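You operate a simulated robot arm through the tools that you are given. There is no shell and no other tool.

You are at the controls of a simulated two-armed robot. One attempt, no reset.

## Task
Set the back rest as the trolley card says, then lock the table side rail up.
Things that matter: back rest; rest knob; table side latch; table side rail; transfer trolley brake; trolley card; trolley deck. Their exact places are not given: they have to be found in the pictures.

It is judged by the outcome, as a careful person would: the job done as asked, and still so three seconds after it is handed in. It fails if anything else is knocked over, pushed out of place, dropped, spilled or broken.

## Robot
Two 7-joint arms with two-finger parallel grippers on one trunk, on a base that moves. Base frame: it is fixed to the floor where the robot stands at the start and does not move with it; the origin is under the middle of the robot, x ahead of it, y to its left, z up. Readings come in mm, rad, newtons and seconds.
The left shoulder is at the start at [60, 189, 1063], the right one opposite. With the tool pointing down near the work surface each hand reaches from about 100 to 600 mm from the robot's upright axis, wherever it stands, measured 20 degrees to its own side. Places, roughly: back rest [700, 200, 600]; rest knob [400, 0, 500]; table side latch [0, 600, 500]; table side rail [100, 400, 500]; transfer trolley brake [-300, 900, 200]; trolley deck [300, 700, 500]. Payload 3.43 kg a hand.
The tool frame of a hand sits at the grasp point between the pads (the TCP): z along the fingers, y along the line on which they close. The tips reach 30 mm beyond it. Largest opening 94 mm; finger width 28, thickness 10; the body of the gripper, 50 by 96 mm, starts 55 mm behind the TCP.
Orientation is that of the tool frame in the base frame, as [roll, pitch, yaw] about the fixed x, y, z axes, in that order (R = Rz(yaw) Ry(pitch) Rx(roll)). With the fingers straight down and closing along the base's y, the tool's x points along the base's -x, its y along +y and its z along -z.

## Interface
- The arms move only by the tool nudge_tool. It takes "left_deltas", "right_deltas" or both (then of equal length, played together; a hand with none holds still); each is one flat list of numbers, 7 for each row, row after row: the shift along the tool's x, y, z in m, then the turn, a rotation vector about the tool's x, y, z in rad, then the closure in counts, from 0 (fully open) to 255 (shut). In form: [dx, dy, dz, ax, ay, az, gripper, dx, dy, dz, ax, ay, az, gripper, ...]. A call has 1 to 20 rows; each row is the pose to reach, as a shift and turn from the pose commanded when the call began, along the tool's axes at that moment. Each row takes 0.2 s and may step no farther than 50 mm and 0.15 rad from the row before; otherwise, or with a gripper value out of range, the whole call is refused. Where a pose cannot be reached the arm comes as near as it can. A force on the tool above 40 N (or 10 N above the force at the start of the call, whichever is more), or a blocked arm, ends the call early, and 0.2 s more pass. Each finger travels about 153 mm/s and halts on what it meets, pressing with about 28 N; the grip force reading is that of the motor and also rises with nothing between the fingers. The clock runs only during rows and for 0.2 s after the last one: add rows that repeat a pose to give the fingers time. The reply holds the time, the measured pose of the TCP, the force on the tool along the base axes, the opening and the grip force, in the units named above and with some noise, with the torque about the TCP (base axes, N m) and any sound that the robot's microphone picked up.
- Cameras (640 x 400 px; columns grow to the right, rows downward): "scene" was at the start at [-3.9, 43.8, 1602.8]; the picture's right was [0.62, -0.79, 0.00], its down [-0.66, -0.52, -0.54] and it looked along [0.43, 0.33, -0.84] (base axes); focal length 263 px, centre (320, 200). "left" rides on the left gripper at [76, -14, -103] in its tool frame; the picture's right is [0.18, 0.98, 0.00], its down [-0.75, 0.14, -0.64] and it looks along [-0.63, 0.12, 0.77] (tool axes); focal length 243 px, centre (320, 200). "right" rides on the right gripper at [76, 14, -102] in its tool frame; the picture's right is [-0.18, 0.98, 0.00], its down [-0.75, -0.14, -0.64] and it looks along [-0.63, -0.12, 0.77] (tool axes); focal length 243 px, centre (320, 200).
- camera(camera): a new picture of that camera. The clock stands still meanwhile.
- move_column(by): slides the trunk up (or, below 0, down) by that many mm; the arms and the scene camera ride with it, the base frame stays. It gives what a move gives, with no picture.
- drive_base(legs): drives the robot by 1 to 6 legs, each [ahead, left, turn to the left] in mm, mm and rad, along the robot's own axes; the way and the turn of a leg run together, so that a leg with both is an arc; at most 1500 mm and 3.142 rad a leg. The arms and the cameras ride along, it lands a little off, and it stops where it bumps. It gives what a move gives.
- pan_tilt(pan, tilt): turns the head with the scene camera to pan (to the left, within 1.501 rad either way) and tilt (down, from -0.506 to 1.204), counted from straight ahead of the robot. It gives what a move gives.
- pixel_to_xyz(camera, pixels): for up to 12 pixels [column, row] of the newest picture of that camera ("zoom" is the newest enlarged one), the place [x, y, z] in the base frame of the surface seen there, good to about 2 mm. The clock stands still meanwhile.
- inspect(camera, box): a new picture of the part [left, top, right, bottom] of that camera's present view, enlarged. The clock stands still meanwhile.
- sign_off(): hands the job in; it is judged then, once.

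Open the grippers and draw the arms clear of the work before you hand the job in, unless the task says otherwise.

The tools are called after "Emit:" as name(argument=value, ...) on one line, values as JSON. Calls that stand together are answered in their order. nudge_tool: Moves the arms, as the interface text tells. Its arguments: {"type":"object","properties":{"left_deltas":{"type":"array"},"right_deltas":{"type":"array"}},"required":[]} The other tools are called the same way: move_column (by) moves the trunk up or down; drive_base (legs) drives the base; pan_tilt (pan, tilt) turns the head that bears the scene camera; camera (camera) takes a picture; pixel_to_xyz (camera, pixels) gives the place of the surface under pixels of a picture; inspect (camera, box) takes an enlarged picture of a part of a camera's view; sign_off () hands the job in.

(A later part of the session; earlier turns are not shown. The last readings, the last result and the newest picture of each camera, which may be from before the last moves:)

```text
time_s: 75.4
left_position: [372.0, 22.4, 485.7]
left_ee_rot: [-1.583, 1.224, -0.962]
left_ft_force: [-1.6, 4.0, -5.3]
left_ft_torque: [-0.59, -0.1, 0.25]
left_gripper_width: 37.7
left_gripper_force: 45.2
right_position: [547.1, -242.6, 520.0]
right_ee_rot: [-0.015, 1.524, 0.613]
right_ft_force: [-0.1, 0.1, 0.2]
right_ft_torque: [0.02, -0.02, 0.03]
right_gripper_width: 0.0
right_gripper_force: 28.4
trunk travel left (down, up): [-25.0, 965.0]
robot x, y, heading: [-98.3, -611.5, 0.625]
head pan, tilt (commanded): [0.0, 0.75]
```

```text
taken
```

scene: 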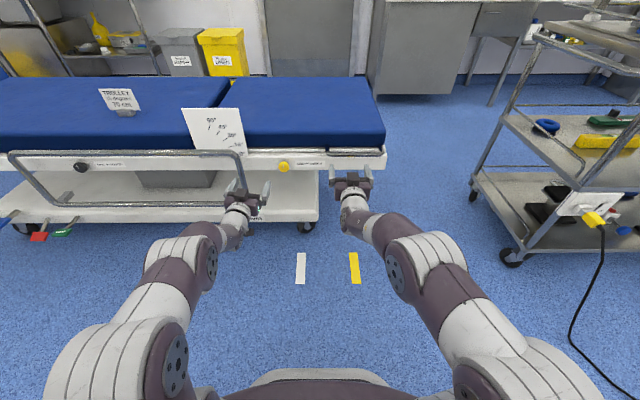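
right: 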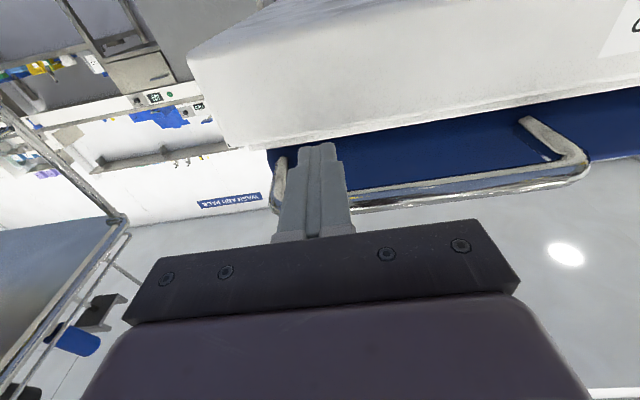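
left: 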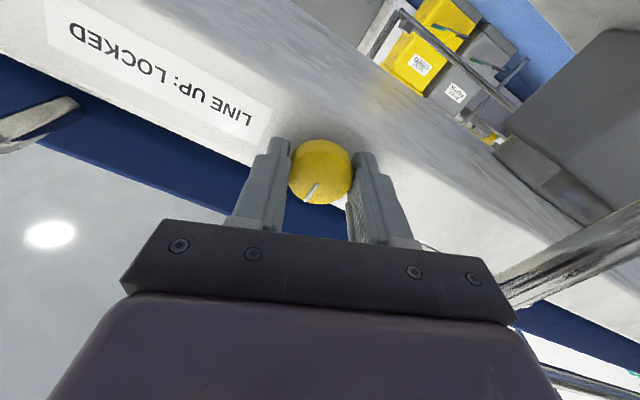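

In the hand view the line moved relative to the fingers (about 0.4 rad) with ~0.54 N·m resisting, so the knob is stopped clockwise. I release, roll the open hand clockwise to +45°, and will grip again to turn counter-clockwise.

Emit:
nudge_tool(left_deltas=[0, 0, 0, 0, 0, 0, 0, 0, 0, 0, 0, 0, 0, 0, 0, 0, -0.004, 0, 0, 0, 0, 0, 0, -0.004, 0, 0, 0.14, 0, 0, 0, -0.004, 0, 0, 0.28, 0, 0, 0, -0.004, 0, 0, 0.42, 0, 0, 0, -0.004, 0, 0, 0.56, 0, 0, 0, -0.004, 0, 0, 0.7, 0, 0, 0, -0.004, 0, 0, 0.84, 0, 0, 0, -0.004, 0, 0, 0.98, 0, 0, 0, -0.004, 0, 0, 1.12, 0, 0, 0, -0.004, 0, 0, 1.12, 0])

Emit:
camera(camera="left")

```text
time_s: 77.7
left_position: [363.3, 40.9, 507.1]
left_ee_rot: [1.62, 0.91, 2.203]
left_ft_force: [-9.0, -11.4, 2.5]
left_ft_torque: [-0.44, 0.35, -0.52]
left_gripper_width: 93.8
left_gripper_force: 0.0
left hand out of reach, approached as far as the arm can: row 8, 9, 10, 11
right_position: [547.3, -244.4, 520.9]
right_ee_rot: [0.014, 1.525, 0.64]
right_ft_force: [0.9, 0.9, 0.5]
right_ft_torque: [0.03, -0.01, 0.0]
right_gripper_width: 0.0
right_gripper_force: 27.6
trunk travel left (down, up): [-25.0, 965.0]
robot x, y, heading: [-97.0, -608.1, 0.622]
head pan, tilt (commanded): [0.0, 0.75]
stopped in row 11 (left hand): the force on the tool passed its limit at 104 N (the readings are from after the stop); the commanded pose is now the measured one
```

```text
taken
```

left: 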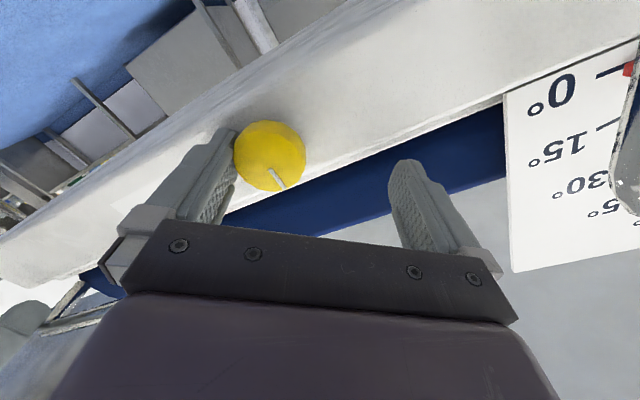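

The open hand drifted into the knob (force stop at 104 N) since this roll is past its range. I back straight off 35 mm and check whether anything moved.

Emit:
nudge_tool(left_deltas=[0, 0, -0.01, 0, 0, 0, 0, 0, 0, -0.02, 0, 0, 0, 0, 0, 0, -0.035, 0, 0, 0, 0, 0, 0, -0.035, 0, 0, 0, 0])

Emit:
camera(camera="scene")

Emit:
pixel_to_xyz(camera="scene", pixels=[[60, 154], [150, 154], [225, 153]])

```text
time_s: 78.7
left_position: [334.3, 22.3, 509.0]
left_ee_rot: [1.628, 0.909, 2.209]
left_ft_force: [-0.1, 0.6, -1.0]
left_ft_torque: [0.0, 0.01, 0.02]
left_gripper_width: 93.9
left_gripper_force: 0.2
right_position: [548.4, -242.8, 519.5]
right_ee_rot: [-0.002, 1.525, 0.623]
right_ft_force: [-0.7, -0.1, 0.4]
right_ft_torque: [-0.01, 0.01, -0.02]
right_gripper_width: 0.0
right_gripper_force: 28.1
trunk travel left (down, up): [-25.0, 965.0]
robot x, y, heading: [-100.8, -607.3, 0.622]
head pan, tilt (commanded): [0.0, 0.75]
```

```text
taken
```

scene: 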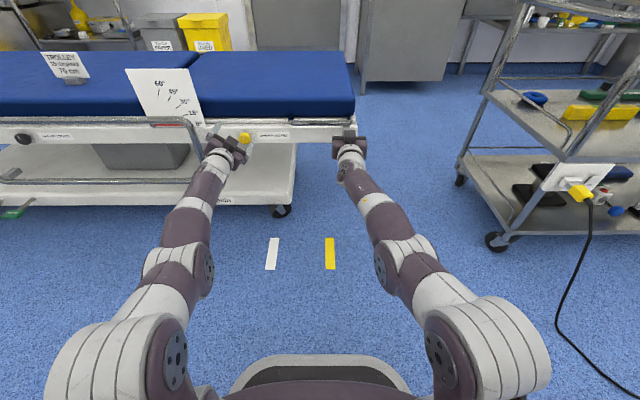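

```text
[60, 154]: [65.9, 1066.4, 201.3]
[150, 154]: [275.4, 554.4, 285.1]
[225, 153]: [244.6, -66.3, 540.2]
```

I check that the trolley hasn't moved by re-measuring the rail tube and the knob.

Emit:
pixel_to_xyz(camera="scene", pixels=[[20, 122], [60, 122], [100, 122], [150, 121], [245, 138], [305, 135]])

Emit:
inspect(camera="scene", box=[100, 50, 340, 190])

```text
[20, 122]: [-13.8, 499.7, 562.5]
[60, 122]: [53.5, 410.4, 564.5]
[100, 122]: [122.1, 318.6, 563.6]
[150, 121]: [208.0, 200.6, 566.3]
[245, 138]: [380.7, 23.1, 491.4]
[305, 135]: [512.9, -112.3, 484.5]
```

```text
2.67 times, centred on (220, 120) of scene
```

zoom: 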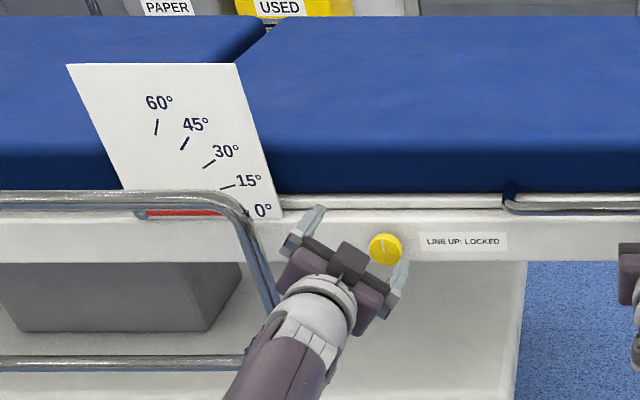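

The trolley is unmoved (so the brake holds) and the card still stands. Now I realign with the knob at a retreat distance and test rolling counter-clockwise down to about -77°.

Emit:
nudge_tool(left_deltas=[0.002, -0.01, -0.005, 0, 0, -0.14, 0, 0.004, -0.02, -0.01, 0, 0, -0.28, 0, 0.0053, -0.033, -0.0117, 0, 0, -0.42, 0, 0.0053, -0.033, -0.0117, 0, 0, -0.56, 0, 0.0053, -0.033, -0.0117, 0, 0, -0.7, 0, 0.0053, -0.033, -0.0117, 0, 0, -0.84, 0, 0.0053, -0.033, -0.0117, 0, 0, -0.98, 0, 0.0053, -0.033, -0.0117, 0, 0, -1.12, 0, 0.0053, -0.033, -0.0117, 0, 0, -1.26, 0, 0.0053, -0.033, -0.0117, 0, 0, -1.4, 0, 0.0053, -0.033, -0.0117, 0, 0, -1.54, 0, 0.0053, -0.033, -0.0117, 0, 0, -1.68, 0, 0.0053, -0.033, -0.0117, 0, 0, -1.82, 0, 0.0053, -0.033, -0.0117, 0, 0, -1.96, 0, 0.0053, -0.033, -0.0117, 0, 0, -2.0, 0])

```text
time_s: 81.9
left_position: [339.0, -3.8, 482.5]
left_ee_rot: [-1.603, 0.228, -0.983]
left_ft_force: [1.1, -0.3, 0.7]
left_ft_torque: [-0.01, -0.05, 0.02]
left_gripper_width: 94.1
left_gripper_force: 0.0
right_position: [548.1, -243.0, 518.8]
right_ee_rot: [-0.003, 1.524, 0.624]
right_ft_force: [0.1, -0.3, -0.8]
right_ft_torque: [-0.01, 0.01, 0.0]
right_gripper_width: 0.1
right_gripper_force: 27.6
trunk travel left (down, up): [-25.0, 965.0]
robot x, y, heading: [-101.5, -608.8, 0.62]
head pan, tilt (commanded): [0.0, 0.75]
```

Counter-clockwise roll is free down to -77°. I first square the hand (small tilt fix), then in the next call roll back to about +6° for gripping.

Emit:
nudge_tool(left_deltas=[0, 0, 0, 0.0115, -0.02, 0, 0, 0, 0, 0, 0.0229, -0.0402, 0, 0, 0, 0, 0, 0.0229, -0.0402, 0, 0])

Emit:
nudge_tool(left_deltas=[0, 0, 0, 0, 0, 0.144, 0, 0, 0, 0, 0, 0, 0.288, 0, 0, 0, 0, 0, 0, 0.432, 0, 0, 0, 0, 0, 0, 0.576, 0, 0, 0, 0, 0, 0, 0.72, 0, 0, 0, 0, 0, 0, 0.864, 0, 0, 0, 0, 0, 0, 1.008, 0, 0, 0, 0, 0, 0, 1.152, 0, 0, 0, 0, 0, 0, 1.296, 0, 0, 0, 0, 0, 0, 1.44, 0, 0, 0, 0, 0, 0, 1.44, 0])

Emit:
camera(camera="left")

```text
time_s: 82.7
left_position: [339.6, -3.3, 483.8]
left_ee_rot: [-1.574, 0.233, -0.939]
left_ft_force: [-0.1, -0.6, 0.1]
left_ft_torque: [0.03, 0.02, -0.01]
left_gripper_width: 93.9
left_gripper_force: 0.1
right_position: [547.9, -242.4, 519.6]
right_ee_rot: [-0.002, 1.525, 0.625]
right_ft_force: [0.2, 0.6, -0.6]
right_ft_torque: [-0.05, 0.02, 0.03]
right_gripper_width: 0.1
right_gripper_force: 27.9
trunk travel left (down, up): [-25.0, 965.0]
robot x, y, heading: [-102.0, -611.5, 0.625]
head pan, tilt (commanded): [0.0, 0.75]
```

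```text
time_s: 85.1
left_position: [338.0, -3.8, 484.9]
left_ee_rot: [1.581, 1.468, 2.211]
left_ft_force: [1.0, 1.4, 0.0]
left_ft_torque: [-0.04, 0.02, 0.02]
left_gripper_width: 94.1
left_gripper_force: 0.0
right_position: [548.2, -243.7, 519.9]
right_ee_rot: [-0.002, 1.526, 0.62]
right_ft_force: [0.1, 0.3, 0.0]
right_ft_torque: [0.0, 0.0, -0.01]
right_gripper_width: 0.1
right_gripper_force: 28.1
trunk travel left (down, up): [-25.0, 965.0]
robot x, y, heading: [-100.2, -611.4, 0.623]
head pan, tilt (commanded): [0.0, 0.75]
```

```text
taken
```

left: 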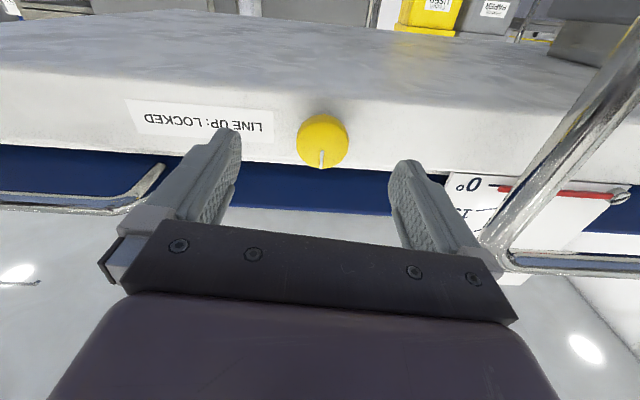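

Squared and on axis: knob at (322,140), TCP at (338,-4,485). I advance 42 mm and grip.

Emit:
nudge_tool(left_deltas=[0, 0, 0.015, 0, 0, 0, 0, 0, 0, 0.03, 0, 0, 0, 0, 0, 0, 0.042, 0, 0, 0, 0, 0, 0, 0.042, 0, 0, 0, 0, 0, 0, 0.042, 0, 0, 0, 255, 0, 0, 0.042, 0, 0, 0, 255, 0, 0, 0.042, 0, 0, 0, 255])

Emit:
camera(camera="left")

```text
time_s: 86.7
left_position: [371.3, 22.8, 483.8]
left_ee_rot: [1.579, 1.47, 2.21]
left_ft_force: [-2.1, 18.8, 4.2]
left_ft_torque: [-0.41, 0.54, 0.41]
left_gripper_width: 37.2
left_gripper_force: 44.8
right_position: [547.1, -243.0, 520.1]
right_ee_rot: [-0.022, 1.527, 0.604]
right_ft_force: [1.1, -0.5, -0.1]
right_ft_torque: [-0.03, 0.0, -0.02]
right_gripper_width: 0.1
right_gripper_force: 28.3
trunk travel left (down, up): [-25.0, 965.0]
robot x, y, heading: [-98.5, -609.9, 0.624]
head pan, tilt (commanded): [0.0, 0.75]
```

```text
taken
```

left: 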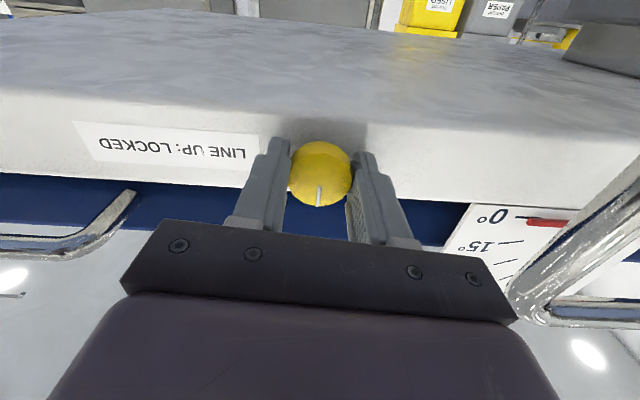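

Gripped; a 16 N side load shows ~2 mm misalignment, so I ease the hand 2 mm left and then turn counter-clockwise 0.3 rad to test.

Emit:
nudge_tool(left_deltas=[0, 0.001, 0, 0, 0, 0, 255, 0, 0.002, 0, 0, 0, 0, 255, 0, 0.002, 0, 0, 0, -0.1, 255, 0, 0.002, 0, 0, 0, -0.2, 255, 0, 0.002, 0, 0, 0, -0.3, 255])

Emit:
camera(camera="left")

```text
time_s: 87.9
left_position: [372.3, 22.2, 483.0]
left_ee_rot: [-1.567, 1.369, -0.939]
left_ft_force: [21.8, 27.4, 8.2]
left_ft_torque: [0.08, -0.11, 0.1]
left_gripper_width: 37.5
left_gripper_force: 45.3
right_position: [549.8, -243.9, 517.8]
right_ee_rot: [-0.009, 1.524, 0.616]
right_ft_force: [0.5, 0.6, 0.0]
right_ft_torque: [0.02, -0.01, 0.01]
right_gripper_width: 0.1
right_gripper_force: 27.9
trunk travel left (down, up): [-25.0, 965.0]
robot x, y, heading: [-100.5, -605.4, 0.618]
head pan, tilt (commanded): [0.0, 0.75]
```

```text
taken
```

left: 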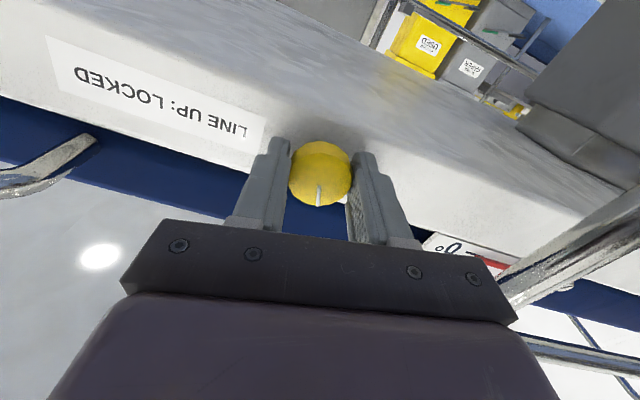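

The line keeps its place between the fingers, so the knob turns counter-clockwise with the hand. There is a 34 N axial load, so I shift the command 2 mm forward and see whether it relaxes.

Emit:
nudge_tool(left_deltas=[0, 0, 0.001, 0, 0, 0, 255, 0, 0, 0.002, 0, 0, 0, 255, 0, 0, 0.002, 0, 0, 0, 255])

```text
time_s: 88.7
left_position: [372.0, 23.1, 483.1]
left_ee_rot: [-1.574, 1.374, -0.944]
left_ft_force: [2.2, -1.0, 5.6]
left_ft_torque: [0.74, -1.04, -0.05]
left_gripper_width: 37.4
left_gripper_force: 45.0
right_position: [547.1, -243.2, 519.6]
right_ee_rot: [0.006, 1.523, 0.629]
right_ft_force: [1.0, -0.5, 0.9]
right_ft_torque: [0.01, -0.03, 0.0]
right_gripper_width: 0.0
right_gripper_force: 28.2
trunk travel left (down, up): [-25.0, 965.0]
robot x, y, heading: [-101.9, -607.9, 0.624]
head pan, tilt (commanded): [0.0, 0.75]
```

The load relaxed to near zero. I continue counter-clockwise by 0.6 rad.

Emit:
nudge_tool(left_deltas=[0, 0, 0, 0, 0, -0.1, 255, 0, 0, 0, 0, 0, -0.2, 255, 0, 0, 0, 0, 0, -0.3, 255, 0, 0, 0, 0, 0, -0.4, 255, 0, 0, 0, 0, 0, -0.5, 255, 0, 0, 0, 0, 0, -0.6, 255])

Emit:
camera(camera="left")

```text
time_s: 90.1
left_position: [371.0, 22.9, 484.0]
left_ee_rot: [-1.572, 0.769, -0.944]
left_ft_force: [-10.7, -30.9, 2.0]
left_ft_torque: [-0.05, 0.15, -0.55]
left_gripper_width: 37.4
left_gripper_force: 45.2
right_position: [547.1, -244.4, 520.3]
right_ee_rot: [0.025, 1.523, 0.651]
right_ft_force: [-0.4, 0.8, 0.4]
right_ft_torque: [-0.01, 0.0, 0.03]
right_gripper_width: 0.1
right_gripper_force: 28.2
trunk travel left (down, up): [-25.0, 965.0]
robot x, y, heading: [-96.7, -607.8, 0.621]
head pan, tilt (commanded): [0.0, 0.75]
```

```text
taken
```

left: 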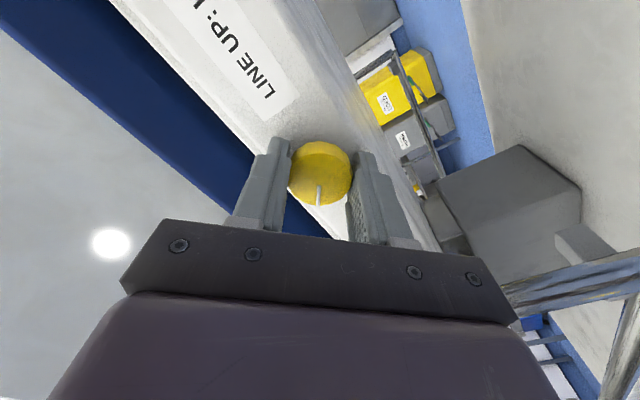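

About 0.9 rad turned and the line still moves with the hand. I relax small side/axial loads by ~1.5 mm and continue another 0.65 rad.

Emit:
nudge_tool(left_deltas=[0.001, -0.001, -0.0015, 0, 0, 0, 255, 0.001, -0.001, -0.0015, 0, 0, -0.1, 255, 0.001, -0.001, -0.0015, 0, 0, -0.2, 255, 0.001, -0.001, -0.0015, 0, 0, -0.3, 255, 0.001, -0.001, -0.0015, 0, 0, -0.4, 255, 0.001, -0.001, -0.0015, 0, 0, -0.5, 255, 0.001, -0.001, -0.0015, 0, 0, -0.58, 255, 0.001, -0.001, -0.0015, 0, 0, -0.65, 255])

Emit:
camera(camera="left")

```text
time_s: 91.9
left_position: [371.6, 22.4, 484.5]
left_ee_rot: [-1.569, 0.123, -0.938]
left_ft_force: [30.1, 19.6, 14.4]
left_ft_torque: [0.34, 0.17, -0.08]
left_gripper_width: 37.4
left_gripper_force: 45.1
right_position: [548.2, -244.0, 519.1]
right_ee_rot: [0.013, 1.526, 0.639]
right_ft_force: [0.3, 0.4, 0.1]
right_ft_torque: [-0.01, -0.04, 0.03]
right_gripper_width: 0.2
right_gripper_force: 28.5
trunk travel left (down, up): [-25.0, 965.0]
robot x, y, heading: [-99.7, -612.2, 0.621]
head pan, tilt (commanded): [0.0, 0.75]
```

```text
taken
```

left: 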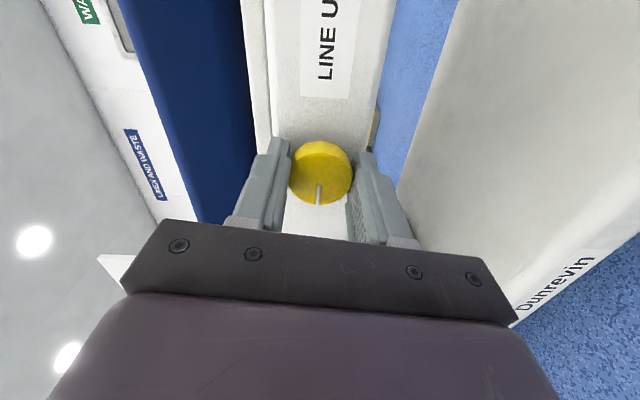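

The knob has turned about 89° counter-clockwise with the hand. I relax the left hand's axial load, and slide the right hook 27 mm left under the middle part of the handle.

Emit:
nudge_tool(left_deltas=[0, 0, 0.001, 0, 0, 0, 255, 0, 0, 0.002, 0, 0, 0, 255, 0, 0, 0.002, 0, 0, 0, 255], right_deltas=[0, 0.014, 0, 0, 0, 0, 255, 0, 0.027, 0, 0, 0, 0, 255, 0, 0.027, 0, 0, 0, 0, 255])

Emit:
nudge_tool(right_deltas=[-0.004, 0, 0, 0, 0, 0, 255, -0.008, 0, 0, 0, 0, 0, 255, -0.012, 0, 0, 0, 0, 0, 255, -0.016, 0, 0, 0, 0, 0, 255])

Emit:
inspect(camera="scene", box=[100, 50, 400, 210])

```text
time_s: 92.7
left_position: [371.9, 20.9, 485.4]
left_ee_rot: [-1.571, 0.122, -0.94]
left_ft_force: [-15.9, -21.0, 10.7]
left_ft_torque: [0.47, -0.14, -0.39]
left_gripper_width: 37.3
left_gripper_force: 44.7
right_position: [533.1, -223.5, 521.9]
right_ee_rot: [0.02, 1.522, 0.647]
right_ft_force: [-0.9, -0.5, 0.2]
right_ft_torque: [-0.01, 0.01, 0.01]
right_gripper_width: 0.1
right_gripper_force: 27.9
trunk travel left (down, up): [-25.0, 965.0]
robot x, y, heading: [-102.2, -609.0, 0.623]
head pan, tilt (commanded): [0.0, 0.75]
```

```text
time_s: 93.7
left_position: [373.2, 22.4, 484.2]
left_ee_rot: [-1.571, 0.122, -0.939]
left_ft_force: [-25.6, -26.1, 6.7]
left_ft_torque: [0.28, 0.04, -0.02]
left_gripper_width: 37.4
left_gripper_force: 45.2
right_position: [531.8, -223.2, 537.3]
right_ee_rot: [0.022, 1.522, 0.645]
right_ft_force: [-1.1, 0.9, -2.7]
right_ft_torque: [0.0, 0.0, -0.02]
right_gripper_width: 0.3
right_gripper_force: 27.7
trunk travel left (down, up): [-25.0, 965.0]
robot x, y, heading: [-100.7, -613.0, 0.626]
head pan, tilt (commanded): [0.0, 0.75]
```

```text
2.13 times, centred on (250, 130) of scene
```

zoom: 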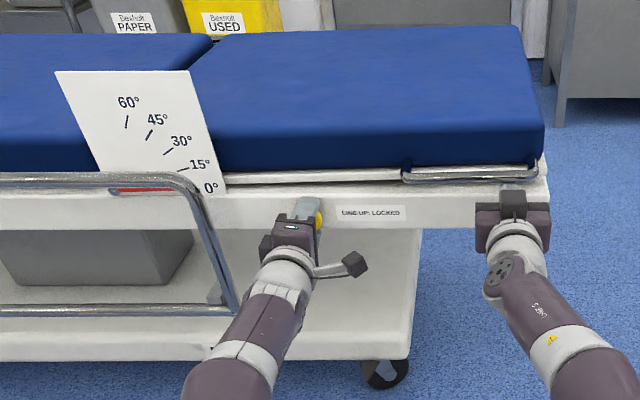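

The hook's z is 537 with only -2.7 N, barely touching. I raise it further 12 mm and watch the force.

Emit:
nudge_tool(right_deltas=[-0.004, 0, 0, 0, 0, 0, 255, -0.008, 0, 0, 0, 0, 0, 255, -0.012, 0, 0, 0, 0, 0, 255])

Emit:
inspect(camera="scene", box=[240, 90, 400, 190])

```text
time_s: 94.5
left_position: [372.8, 23.2, 485.5]
left_ee_rot: [-1.57, 0.121, -0.943]
left_ft_force: [-26.7, -23.6, 4.5]
left_ft_torque: [0.22, 0.1, 0.03]
left_gripper_width: 37.4
left_gripper_force: 45.0
right_position: [531.8, -223.0, 548.4]
right_ee_rot: [0.018, 1.521, 0.642]
right_ft_force: [0.0, 0.8, -2.1]
right_ft_torque: [0.0, -0.01, 0.02]
right_gripper_width: 0.0
right_gripper_force: 27.8
trunk travel left (down, up): [-25.0, 965.0]
robot x, y, heading: [-100.5, -610.3, 0.623]
head pan, tilt (commanded): [0.0, 0.75]
```

```text
4.00 times, centred on (320, 140) of scene
```

zoom: 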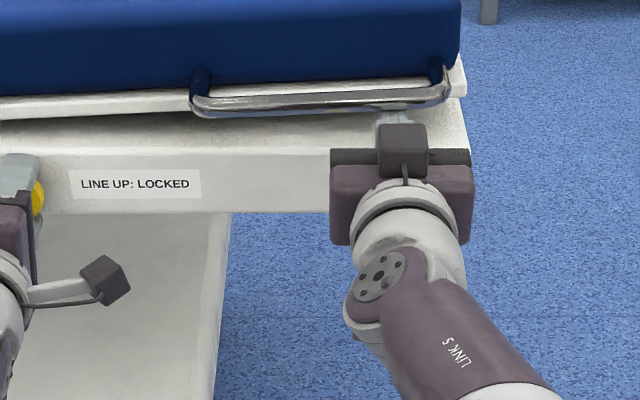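

The back rest is rising easily (only ~2 N), counterbalanced. I lift on along the hinge arc another 90 mm, easing the left hand's axial load too.

Emit:
nudge_tool(left_deltas=[0, 0, -0.001, 0, 0, 0, 255, 0, 0, -0.001, 0, 0, 0, 255, 0, 0, -0.001, 0, 0, 0, 255, 0, 0, -0.001, 0, 0, 0, 255, 0, 0, -0.001, 0, 0, 0, 255, 0, 0, -0.001, 0, 0, 0, 255, 0, 0, -0.001, 0, 0, 0, 255, 0, 0, -0.001, 0, 0, 0, 255, 0, 0, -0.001, 0, 0, 0, 255, 0, 0, -0.001, 0, 0, 0, 255], right_deltas=[-0.009, 0.0006, 0, 0, 0, 0, 255, -0.018, 0.0014, 0, 0, 0, 0, 255, -0.027, 0.0023, 0, 0, 0, 0, 255, -0.036, 0.0034, 0, 0, 0, 0, 255, -0.045, 0.0046, 0, 0, 0, 0, 255, -0.054, 0.0059, 0, 0, 0, 0, 255, -0.063, 0.0075, 0, 0, 0, 0, 255, -0.072, 0.0091, 0, 0, 0, 0, 255, -0.081, 0.0109, 0, 0, 0, 0, 255, -0.09, 0.0128, 0, 0, 0, 0, 255])

Emit:
camera(camera="scene")

Emit:
inspect(camera="scene", box=[110, 60, 250, 150])

```text
time_s: 96.7
left_position: [373.0, 22.8, 484.8]
left_ee_rot: [-1.569, 0.12, -0.941]
left_ft_force: [7.7, 11.1, 10.6]
left_ft_torque: [0.29, -0.05, -0.17]
left_gripper_width: 37.2
left_gripper_force: 44.8
right_position: [519.1, -214.6, 638.1]
right_ee_rot: [-0.005, 1.523, 0.62]
right_ft_force: [-0.6, -1.7, -2.3]
right_ft_torque: [-0.01, 0.05, -0.03]
right_gripper_width: 0.1
right_gripper_force: 28.4
trunk travel left (down, up): [-25.0, 965.0]
robot x, y, heading: [-99.2, -609.3, 0.625]
head pan, tilt (commanded): [0.0, 0.75]
```

```text
taken
```

scene: 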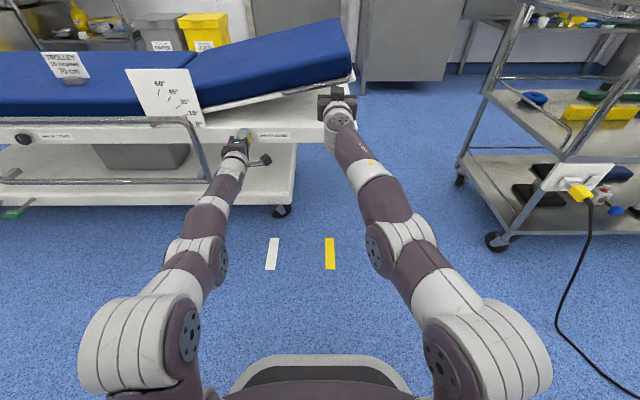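

```text
4.44 times, centred on (180, 105) of scene
```

zoom: 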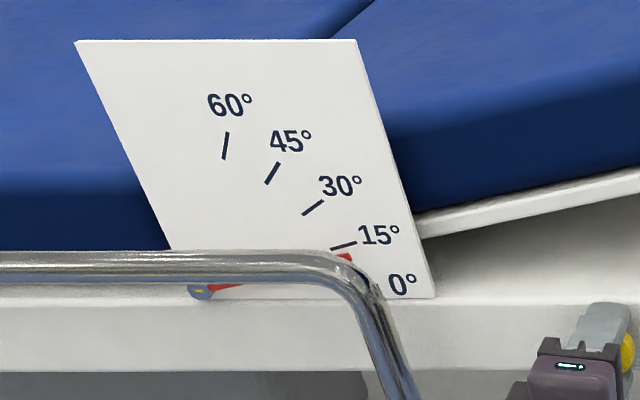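

The pointer tip (343,258) is just below the 15° mark (343,245). I measure the back rest's slope from points along its white edge.

Emit:
pixel_to_xyz(camera="zoom", pixels=[[440, 228], [500, 212], [560, 197], [620, 182], [200, 290], [345, 258], [230, 286], [343, 245]])

Emit:
pixel_to_xyz(camera="scene", pixels=[[230, 103], [260, 96], [290, 89], [320, 82], [345, 76], [215, 84], [345, 60], [340, 25]])

```text
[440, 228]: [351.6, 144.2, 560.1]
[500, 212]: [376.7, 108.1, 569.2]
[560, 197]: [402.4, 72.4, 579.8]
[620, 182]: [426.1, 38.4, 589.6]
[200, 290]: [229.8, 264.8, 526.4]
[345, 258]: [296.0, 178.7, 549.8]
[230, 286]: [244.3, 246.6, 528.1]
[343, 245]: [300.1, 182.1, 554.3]
```

```text
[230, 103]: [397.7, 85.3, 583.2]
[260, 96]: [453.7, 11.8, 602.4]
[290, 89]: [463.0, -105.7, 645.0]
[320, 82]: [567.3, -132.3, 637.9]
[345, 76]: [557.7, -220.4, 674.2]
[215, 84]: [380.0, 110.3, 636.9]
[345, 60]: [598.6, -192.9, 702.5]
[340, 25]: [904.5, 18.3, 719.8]
```

The slope reads about 12.5°, while the 15° mark lies at 14.5-15°. I lift a further 24 mm along the arc.

Emit:
nudge_tool(right_deltas=[-0.008, 0.0018, 0, 0, 0, 0, 255, -0.016, 0.0036, 0, 0, 0, 0, 255, -0.024, 0.0054, 0, 0, 0, 0, 255, -0.024, 0.0054, 0, 0, 0, 0, 255])

Emit:
inspect(camera="scene", box=[130, 80, 230, 140])

Emit:
pixel_to_xyz(camera="zoom", pixels=[[370, 210], [365, 230], [300, 230], [140, 260], [200, 250]])

Emit:
camera(camera="left")

```text
time_s: 97.7
left_position: [373.1, 21.2, 484.8]
left_ee_rot: [-1.57, 0.12, -0.939]
left_ft_force: [12.0, 14.1, 14.5]
left_ft_torque: [0.3, -0.03, 0.2]
left_gripper_width: 37.4
left_gripper_force: 45.0
right_position: [516.1, -210.5, 662.4]
right_ee_rot: [-0.005, 1.527, 0.621]
right_ft_force: [-0.2, 2.6, -2.8]
right_ft_torque: [-0.07, 0.04, 0.01]
right_gripper_width: 0.0
right_gripper_force: 28.2
trunk travel left (down, up): [-25.0, 965.0]
robot x, y, heading: [-97.1, -611.7, 0.624]
head pan, tilt (commanded): [0.0, 0.75]
```

```text
6.40 times, centred on (180, 110) of scene
```

zoom: 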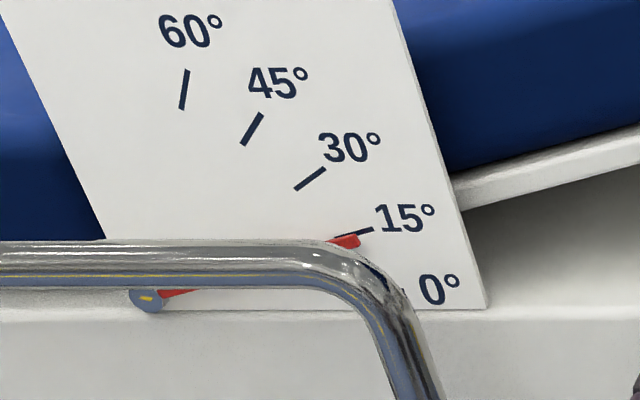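

```text
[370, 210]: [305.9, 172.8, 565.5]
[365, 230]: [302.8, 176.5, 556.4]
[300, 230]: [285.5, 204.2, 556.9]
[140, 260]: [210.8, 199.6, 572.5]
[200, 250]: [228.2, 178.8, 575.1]
```

```text
taken
```

left: 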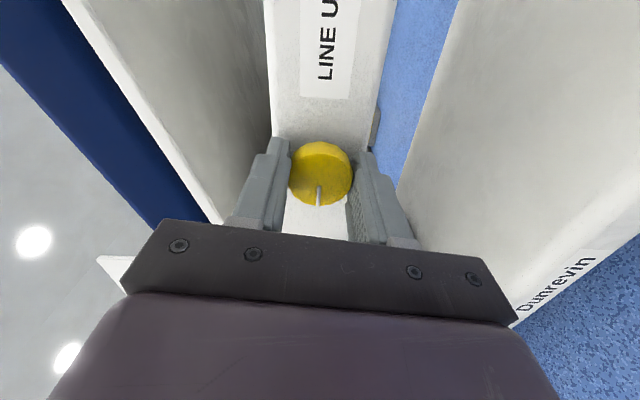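

The pointer tip now overlaps the 15° mark; allowing for the pointer standing in front of the plate, it should be near 15°. I check by measuring the back rest slope directly.

Emit:
inspect(camera="scene", box=[200, 50, 360, 130])

Emit:
pixel_to_xyz(camera="zoom", pixels=[[40, 203], [100, 185], [160, 168], [220, 150], [280, 133], [340, 116], [400, 99], [460, 82]])

```text
4.00 times, centred on (280, 90) of scene
```

zoom: 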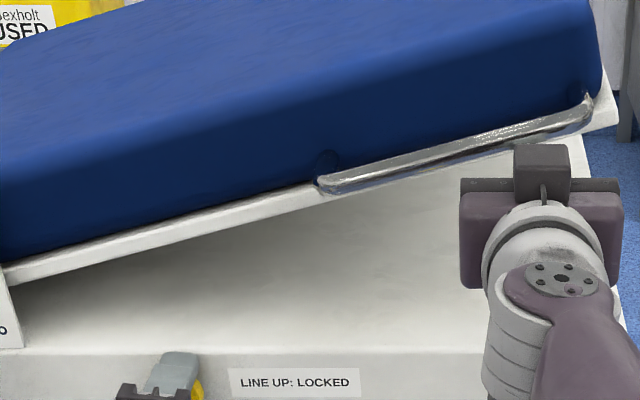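

```text
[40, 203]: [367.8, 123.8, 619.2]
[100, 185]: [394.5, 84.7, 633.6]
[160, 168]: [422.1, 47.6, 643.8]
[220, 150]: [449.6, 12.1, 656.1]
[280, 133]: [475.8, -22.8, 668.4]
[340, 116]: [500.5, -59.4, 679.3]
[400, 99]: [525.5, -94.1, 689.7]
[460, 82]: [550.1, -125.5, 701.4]
```

Those pixels lay on the mattress side; I measure along the white board edge and the handle tube instead.

Emit:
pixel_to_xyz(camera="zoom", pixels=[[30, 271], [80, 257], [130, 244], [180, 230], [230, 216], [280, 202], [340, 185], [400, 170], [460, 153], [520, 136], [570, 123]])

```text
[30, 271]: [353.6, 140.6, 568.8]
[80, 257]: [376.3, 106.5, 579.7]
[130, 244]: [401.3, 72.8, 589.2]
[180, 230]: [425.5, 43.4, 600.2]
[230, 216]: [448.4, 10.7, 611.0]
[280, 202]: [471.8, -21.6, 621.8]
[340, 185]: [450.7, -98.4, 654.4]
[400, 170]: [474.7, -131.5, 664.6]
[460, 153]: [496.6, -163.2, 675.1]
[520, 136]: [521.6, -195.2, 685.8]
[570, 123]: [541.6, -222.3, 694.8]
```

Slope measured 14.75° on both edge and tube. I raise 2.5 mm more for 15.0° and then turn the knob clockwise back, in stages, while the hook holds.

Emit:
nudge_tool(left_deltas=[0, 0, 0.0005, 0, 0, 0, 255, 0, 0, 0.001, 0, 0, 0, 255, 0, 0, 0.001, 0, 0, 0.1, 255, 0, 0, 0.001, 0, 0, 0.2, 255, 0, 0, 0.001, 0, 0, 0.3, 255, 0, 0, 0.001, 0, 0, 0.4, 255, 0, 0, 0.001, 0, 0, 0.5, 255, 0, 0, 0.001, 0, 0, 0.6, 255], right_deltas=[-0.0012, 0.0003, 0, 0, 0, 0, 255, -0.0025, 0.0006, 0, 0, 0, 0, 255, -0.0025, 0.0006, 0, 0, 0, 0, 255, -0.0025, 0.0006, 0, 0, 0, 0, 255, -0.0025, 0.0006, 0, 0, 0, 0, 255, -0.0025, 0.0006, 0, 0, 0, 0, 255, -0.0025, 0.0006, 0, 0, 0, 0, 255, -0.0025, 0.0006, 0, 0, 0, 0, 255])

Emit:
camera(camera="left")

```text
time_s: 99.5
left_position: [372.0, 21.5, 483.9]
left_ee_rot: [-1.57, 0.724, -0.941]
left_ft_force: [-25.0, -15.0, 6.1]
left_ft_torque: [0.33, -0.49, 0.45]
left_gripper_width: 37.4
left_gripper_force: 44.9
right_position: [515.8, -210.5, 665.9]
right_ee_rot: [0.003, 1.522, 0.629]
right_ft_force: [2.7, -1.1, -1.7]
right_ft_torque: [-0.03, 0.08, -0.02]
right_gripper_width: 0.0
right_gripper_force: 28.2
trunk travel left (down, up): [-25.0, 965.0]
robot x, y, heading: [-98.7, -609.4, 0.624]
head pan, tilt (commanded): [0.0, 0.75]
```

```text
taken
```

left: 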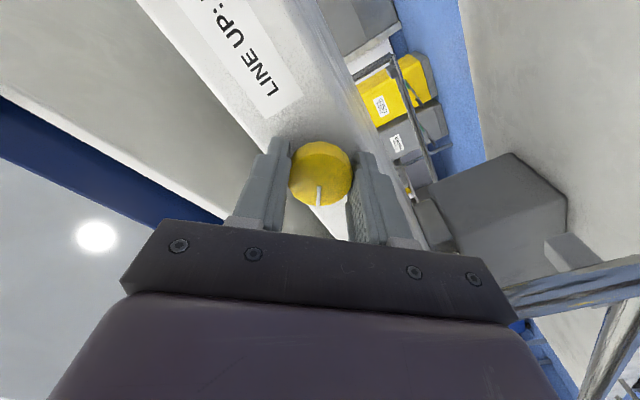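

The knob follows back. I continue clockwise by the remaining 0.95 rad, easing the axial load by 1 mm.

Emit:
nudge_tool(left_deltas=[0, 0, -0.001, 0, 0, 0.08, 255, 0, 0, -0.001, 0, 0, 0.16, 255, 0, 0, -0.001, 0, 0, 0.26, 255, 0, 0, -0.001, 0, 0, 0.36, 255, 0, 0, -0.001, 0, 0, 0.46, 255, 0, 0, -0.001, 0, 0, 0.56, 255, 0, 0, -0.001, 0, 0, 0.66, 255, 0, 0, -0.001, 0, 0, 0.76, 255, 0, 0, -0.001, 0, 0, 0.86, 255, 0, 0, -0.001, 0, 0, 0.95, 255])

Emit:
camera(camera="left")

```text
time_s: 101.7
left_position: [372.4, 23.5, 483.6]
left_ee_rot: [1.562, 1.468, 2.195]
left_ft_force: [7.0, 28.5, 11.0]
left_ft_torque: [0.08, -0.14, 0.21]
left_gripper_width: 37.3
left_gripper_force: 44.7
right_position: [516.9, -208.9, 664.0]
right_ee_rot: [-0.02, 1.526, 0.606]
right_ft_force: [-0.4, -0.7, 0.0]
right_ft_torque: [0.0, -0.03, 0.03]
right_gripper_width: 0.0
right_gripper_force: 28.0
trunk travel left (down, up): [-25.0, 965.0]
robot x, y, heading: [-101.1, -609.1, 0.62]
head pan, tilt (commanded): [0.0, 0.75]
```

```text
taken
```

left: 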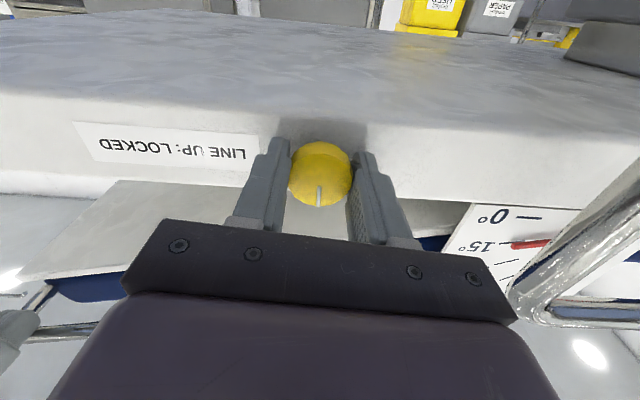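

The line is up again and the pointer is at the 15° mark in the left camera (540,243). I enlarge it to check.

Emit:
inspect(camera="left", box=[460, 190, 600, 290])

Emit:
inspect(camera="left", box=[280, 120, 360, 220])

```text
4.00 times, centred on (530, 240) of left
```

zoom: 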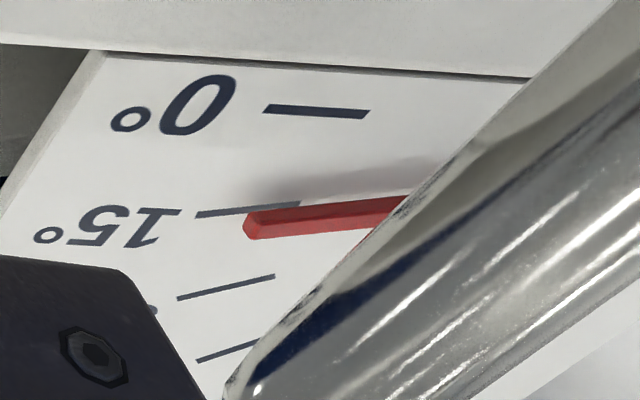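

```text
4.00 times, centred on (320, 170) of left
```

zoom: 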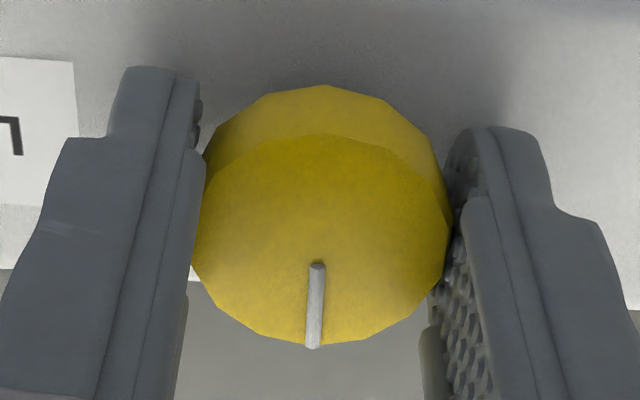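

The pointer aligns with the 15° mark and the knob line is back exactly up. I nudge the knob a hair further clockwise to seat it, then lower the hook 8 mm to see that the rest holds.

Emit:
nudge_tool(left_deltas=[0, 0, 0, 0, 0, 0.03, 255, 0, 0, 0, 0, 0, 0.05, 255, 0, 0, 0, 0, 0, 0.05, 255])

Emit:
nudge_tool(right_deltas=[0.004, 0, 0, 0, 0, 0, 255, 0.008, 0, 0, 0, 0, 0, 255, 0.008, 0, 0, 0, 0, 0, 255, 0.008, 0, 0, 0, 0, 0, 255])

Emit:
inspect(camera="scene", box=[200, 50, 360, 130])

Emit:
pixel_to_xyz(camera="zoom", pixels=[[30, 271], [80, 257], [280, 201], [340, 184], [460, 152], [570, 121]])

```text
time_s: 102.5
left_position: [371.3, 23.7, 483.8]
left_ee_rot: [1.575, 1.419, 2.206]
left_ft_force: [8.2, 31.3, 10.6]
left_ft_torque: [0.08, -0.21, 0.02]
left_gripper_width: 37.4
left_gripper_force: 45.1
right_position: [515.4, -209.2, 664.1]
right_ee_rot: [-0.021, 1.525, 0.603]
right_ft_force: [-0.1, 0.3, -0.3]
right_ft_torque: [-0.04, -0.03, 0.01]
right_gripper_width: 0.0
right_gripper_force: 27.5
trunk travel left (down, up): [-25.0, 965.0]
robot x, y, heading: [-97.8, -607.6, 0.624]
head pan, tilt (commanded): [0.0, 0.75]
```

```text
time_s: 103.5
left_position: [371.6, 22.3, 483.3]
left_ee_rot: [1.575, 1.419, 2.205]
left_ft_force: [7.0, 31.2, 9.7]
left_ft_torque: [0.0, -0.07, 0.02]
left_gripper_width: 37.3
left_gripper_force: 45.2
right_position: [515.5, -209.8, 655.7]
right_ee_rot: [-0.023, 1.524, 0.603]
right_ft_force: [0.0, 0.3, 0.4]
right_ft_torque: [-0.02, 0.02, -0.01]
right_gripper_width: 0.3
right_gripper_force: 28.0
trunk travel left (down, up): [-25.0, 965.0]
robot x, y, heading: [-101.1, -611.6, 0.626]
head pan, tilt (commanded): [0.0, 0.75]
```

```text
4.00 times, centred on (280, 90) of scene
```

zoom: 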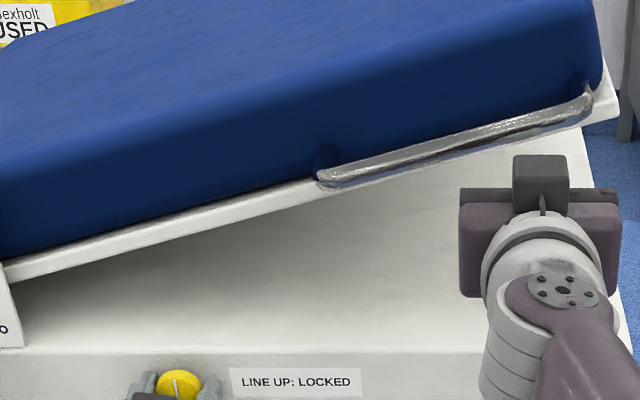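

```text
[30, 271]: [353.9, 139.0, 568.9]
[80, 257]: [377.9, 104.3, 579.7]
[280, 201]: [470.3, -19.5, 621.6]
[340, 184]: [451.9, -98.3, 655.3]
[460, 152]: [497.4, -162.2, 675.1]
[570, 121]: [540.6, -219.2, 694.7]
```

The rest holds at ~15° with the hook lowered. I release the knob, draw the left hand back, and withdraw the right hook down and away.

Emit:
nudge_tool(left_deltas=[0, 0, 0, 0, 0, 0, 0, 0, 0, 0, 0, 0, 0, 0, 0, 0, -0.01, 0, 0, 0, 0, 0, 0, -0.03, 0, 0, 0, 0, 0, 0, -0.06, 0, 0, 0, 0, 0, 0, -0.09, 0, 0, 0, 0], right_deltas=[0.01, 0, 0, 0, 0, 0, 255, 0.02, 0, -0.01, 0, 0, 0, 255, 0.02, 0, -0.03, 0, 0, 0, 255, 0.02, 0, -0.05, 0, 0, 0, 255, 0.02, 0, -0.07, 0, 0, 0, 255, 0.02, 0, -0.09, 0, 0, 0, 255])

Emit:
camera(camera="scene")

Emit:
inspect(camera="scene", box=[120, 60, 360, 200])

```text
time_s: 104.9
left_position: [303.1, -24.2, 490.3]
left_ee_rot: [1.6, 1.446, 2.226]
left_ft_force: [0.1, 0.3, -1.3]
left_ft_torque: [0.01, -0.01, -0.03]
left_gripper_width: 94.1
left_gripper_force: 0.0
left hand out of reach, approached as far as the arm can: row 6
right_position: [444.2, -263.5, 632.9]
right_ee_rot: [0.005, 1.527, 0.63]
right_ft_force: [0.6, -0.6, 0.0]
right_ft_torque: [-0.01, -0.01, -0.02]
right_gripper_width: 0.0
right_gripper_force: 28.2
trunk travel left (down, up): [-25.0, 965.0]
robot x, y, heading: [-99.9, -611.4, 0.623]
head pan, tilt (commanded): [0.0, 0.75]
```

```text
taken
```

scene: 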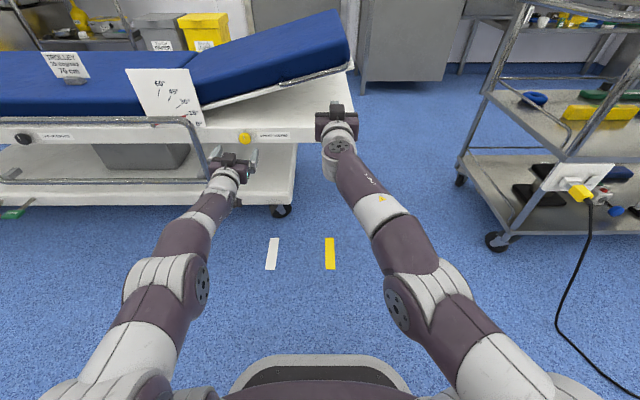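

```text
2.67 times, centred on (240, 130) of scene
```

zoom: 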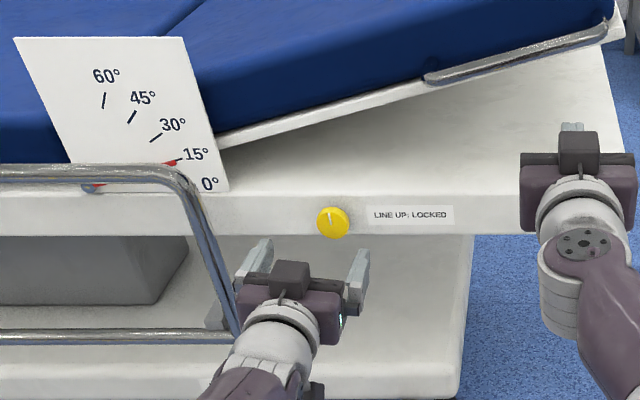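

The back rest is set: pointer on 15°, knob line up (333,220). Next is the rail, so I back off 70 mm and drive 700 mm left along the trolley.

Emit:
drive_base(legs=[[-70, 0, 0], [0, 700, 0]])

Emit:
camera(camera="scene")

```text
time_s: 109.3
left_position: [-169.0, 507.0, 490.7]
left_ee_rot: [1.597, 1.449, 2.229]
left_ft_force: [-0.3, -0.3, 0.9]
left_ft_torque: [-0.02, 0.0, 0.04]
left_gripper_width: 93.8
left_gripper_force: 0.0
right_position: [-27.2, 269.1, 634.4]
right_ee_rot: [0.001, 1.525, 0.63]
right_ft_force: [0.6, -0.4, -0.2]
right_ft_torque: [-0.02, 0.03, 0.0]
right_gripper_width: 0.0
right_gripper_force: 27.9
trunk travel left (down, up): [-25.0, 965.0]
robot x, y, heading: [-568.0, -78.7, 0.629]
head pan, tilt (commanded): [0.0, 0.75]
```

```text
taken
```

scene: 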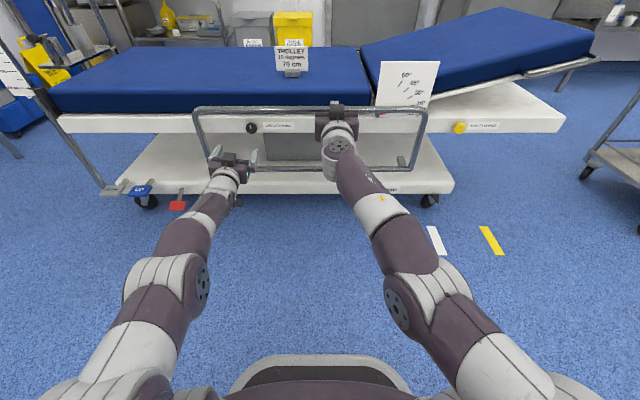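

The whole rail and the latch (251,127) are in view. I zoom on the latch and the rail's mounting points.

Emit:
inspect(camera="scene", box=[180, 95, 300, 185])

Emit:
inspect(camera="scene", box=[350, 90, 450, 190])

Emit:
pixel_to_xyz(camera="scene", pixels=[[251, 127], [247, 127], [256, 127], [251, 123], [251, 131], [200, 112], [300, 110], [424, 108], [208, 165], [405, 168], [224, 158], [400, 162]])

```text
4.44 times, centred on (240, 140) of scene
```

zoom: 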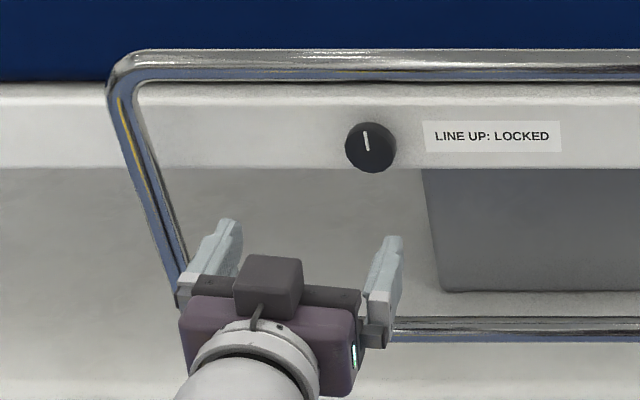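

```text
4.00 times, centred on (400, 140) of scene
```

zoom: 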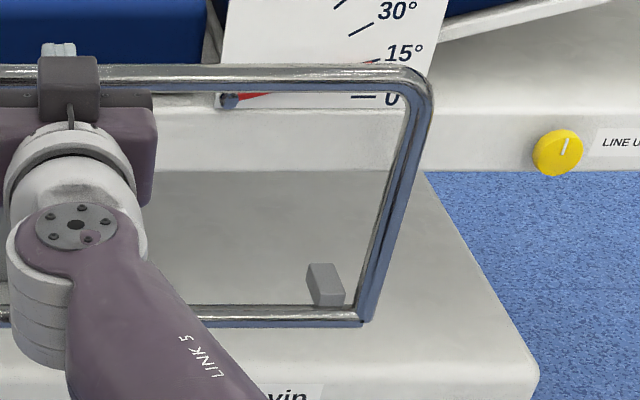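

```text
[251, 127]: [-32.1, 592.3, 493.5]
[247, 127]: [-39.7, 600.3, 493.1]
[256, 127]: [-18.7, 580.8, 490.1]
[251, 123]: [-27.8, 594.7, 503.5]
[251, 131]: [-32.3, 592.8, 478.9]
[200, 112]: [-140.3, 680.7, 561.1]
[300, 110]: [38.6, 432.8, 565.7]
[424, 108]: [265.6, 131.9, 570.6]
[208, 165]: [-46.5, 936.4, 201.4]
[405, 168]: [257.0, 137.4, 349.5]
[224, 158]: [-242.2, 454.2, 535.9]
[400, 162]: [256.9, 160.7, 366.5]
```

The latch is a knob with its line up, face at about (-32,592,485), with the same layout as the yellow one. I drive 62 mm ahead to bring it within the left hand's range, hands still clear of the rail.

Emit:
drive_base(legs=[[62, 0, 0]])

Emit:
camera(camera="left")

```text
time_s: 110.3
left_position: [-118.2, 543.0, 489.9]
left_ee_rot: [1.597, 1.45, 2.228]
left_ft_force: [0.6, 0.5, -1.1]
left_ft_torque: [0.0, -0.02, -0.04]
left_gripper_width: 94.0
left_gripper_force: 0.0
right_position: [24.4, 303.5, 632.8]
right_ee_rot: [0.0, 1.525, 0.63]
right_ft_force: [0.5, 0.2, 0.2]
right_ft_torque: [-0.01, 0.02, -0.01]
right_gripper_width: 0.2
right_gripper_force: 27.7
trunk travel left (down, up): [-25.0, 965.0]
robot x, y, heading: [-518.4, -44.3, 0.625]
head pan, tilt (commanded): [0.0, 0.75]
```

```text
taken
```

left: 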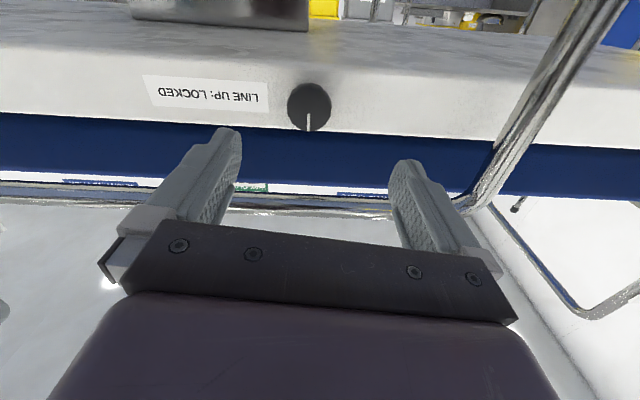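

The latch is at (309,107) in the left view. I align on its axis (z 485) and go forward to 275 mm, fingers entering the rail's window.

Emit:
nudge_tool(left_deltas=[0.0034, -0.0117, 0.01, 0, 0, 0, 0, 0.0034, -0.0117, 0.025, 0, 0, 0, 0, 0.0034, -0.0117, 0.04, 0, 0, 0, 0, 0.0034, -0.0117, 0.051, 0, 0, 0, 0, 0.0034, -0.0117, 0.051, 0, 0, 0, 0, 0.0034, -0.0117, 0.051, 0, 0, 0, 0])

Emit:
camera(camera="left")

Emit:
inspect(camera="scene", box=[170, 70, 350, 190])

```text
time_s: 111.7
left_position: [-73.6, 565.6, 485.2]
left_ee_rot: [1.604, 1.438, 2.23]
left_ft_force: [0.4, 0.2, -0.3]
left_ft_torque: [0.03, -0.02, 0.04]
left_gripper_width: 94.0
left_gripper_force: 0.0
left hand out of reach, approached as far as the arm can: row 1
right_position: [24.2, 305.4, 633.2]
right_ee_rot: [0.003, 1.526, 0.631]
right_ft_force: [-1.6, 0.7, -0.1]
right_ft_torque: [0.01, 0.02, -0.04]
right_gripper_width: 0.1
right_gripper_force: 28.0
trunk travel left (down, up): [-25.0, 965.0]
robot x, y, heading: [-518.7, -44.3, 0.631]
head pan, tilt (commanded): [0.0, 0.75]
```

```text
taken
```

left: 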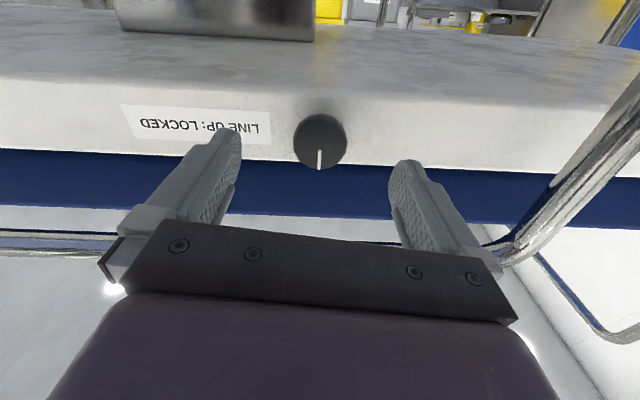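

```text
3.33 times, centred on (260, 130) of scene
```

zoom: 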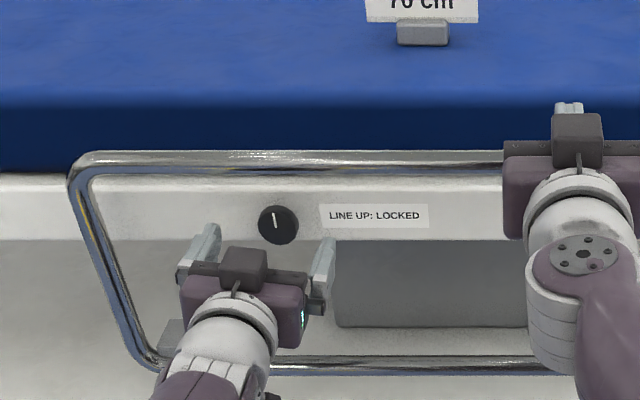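

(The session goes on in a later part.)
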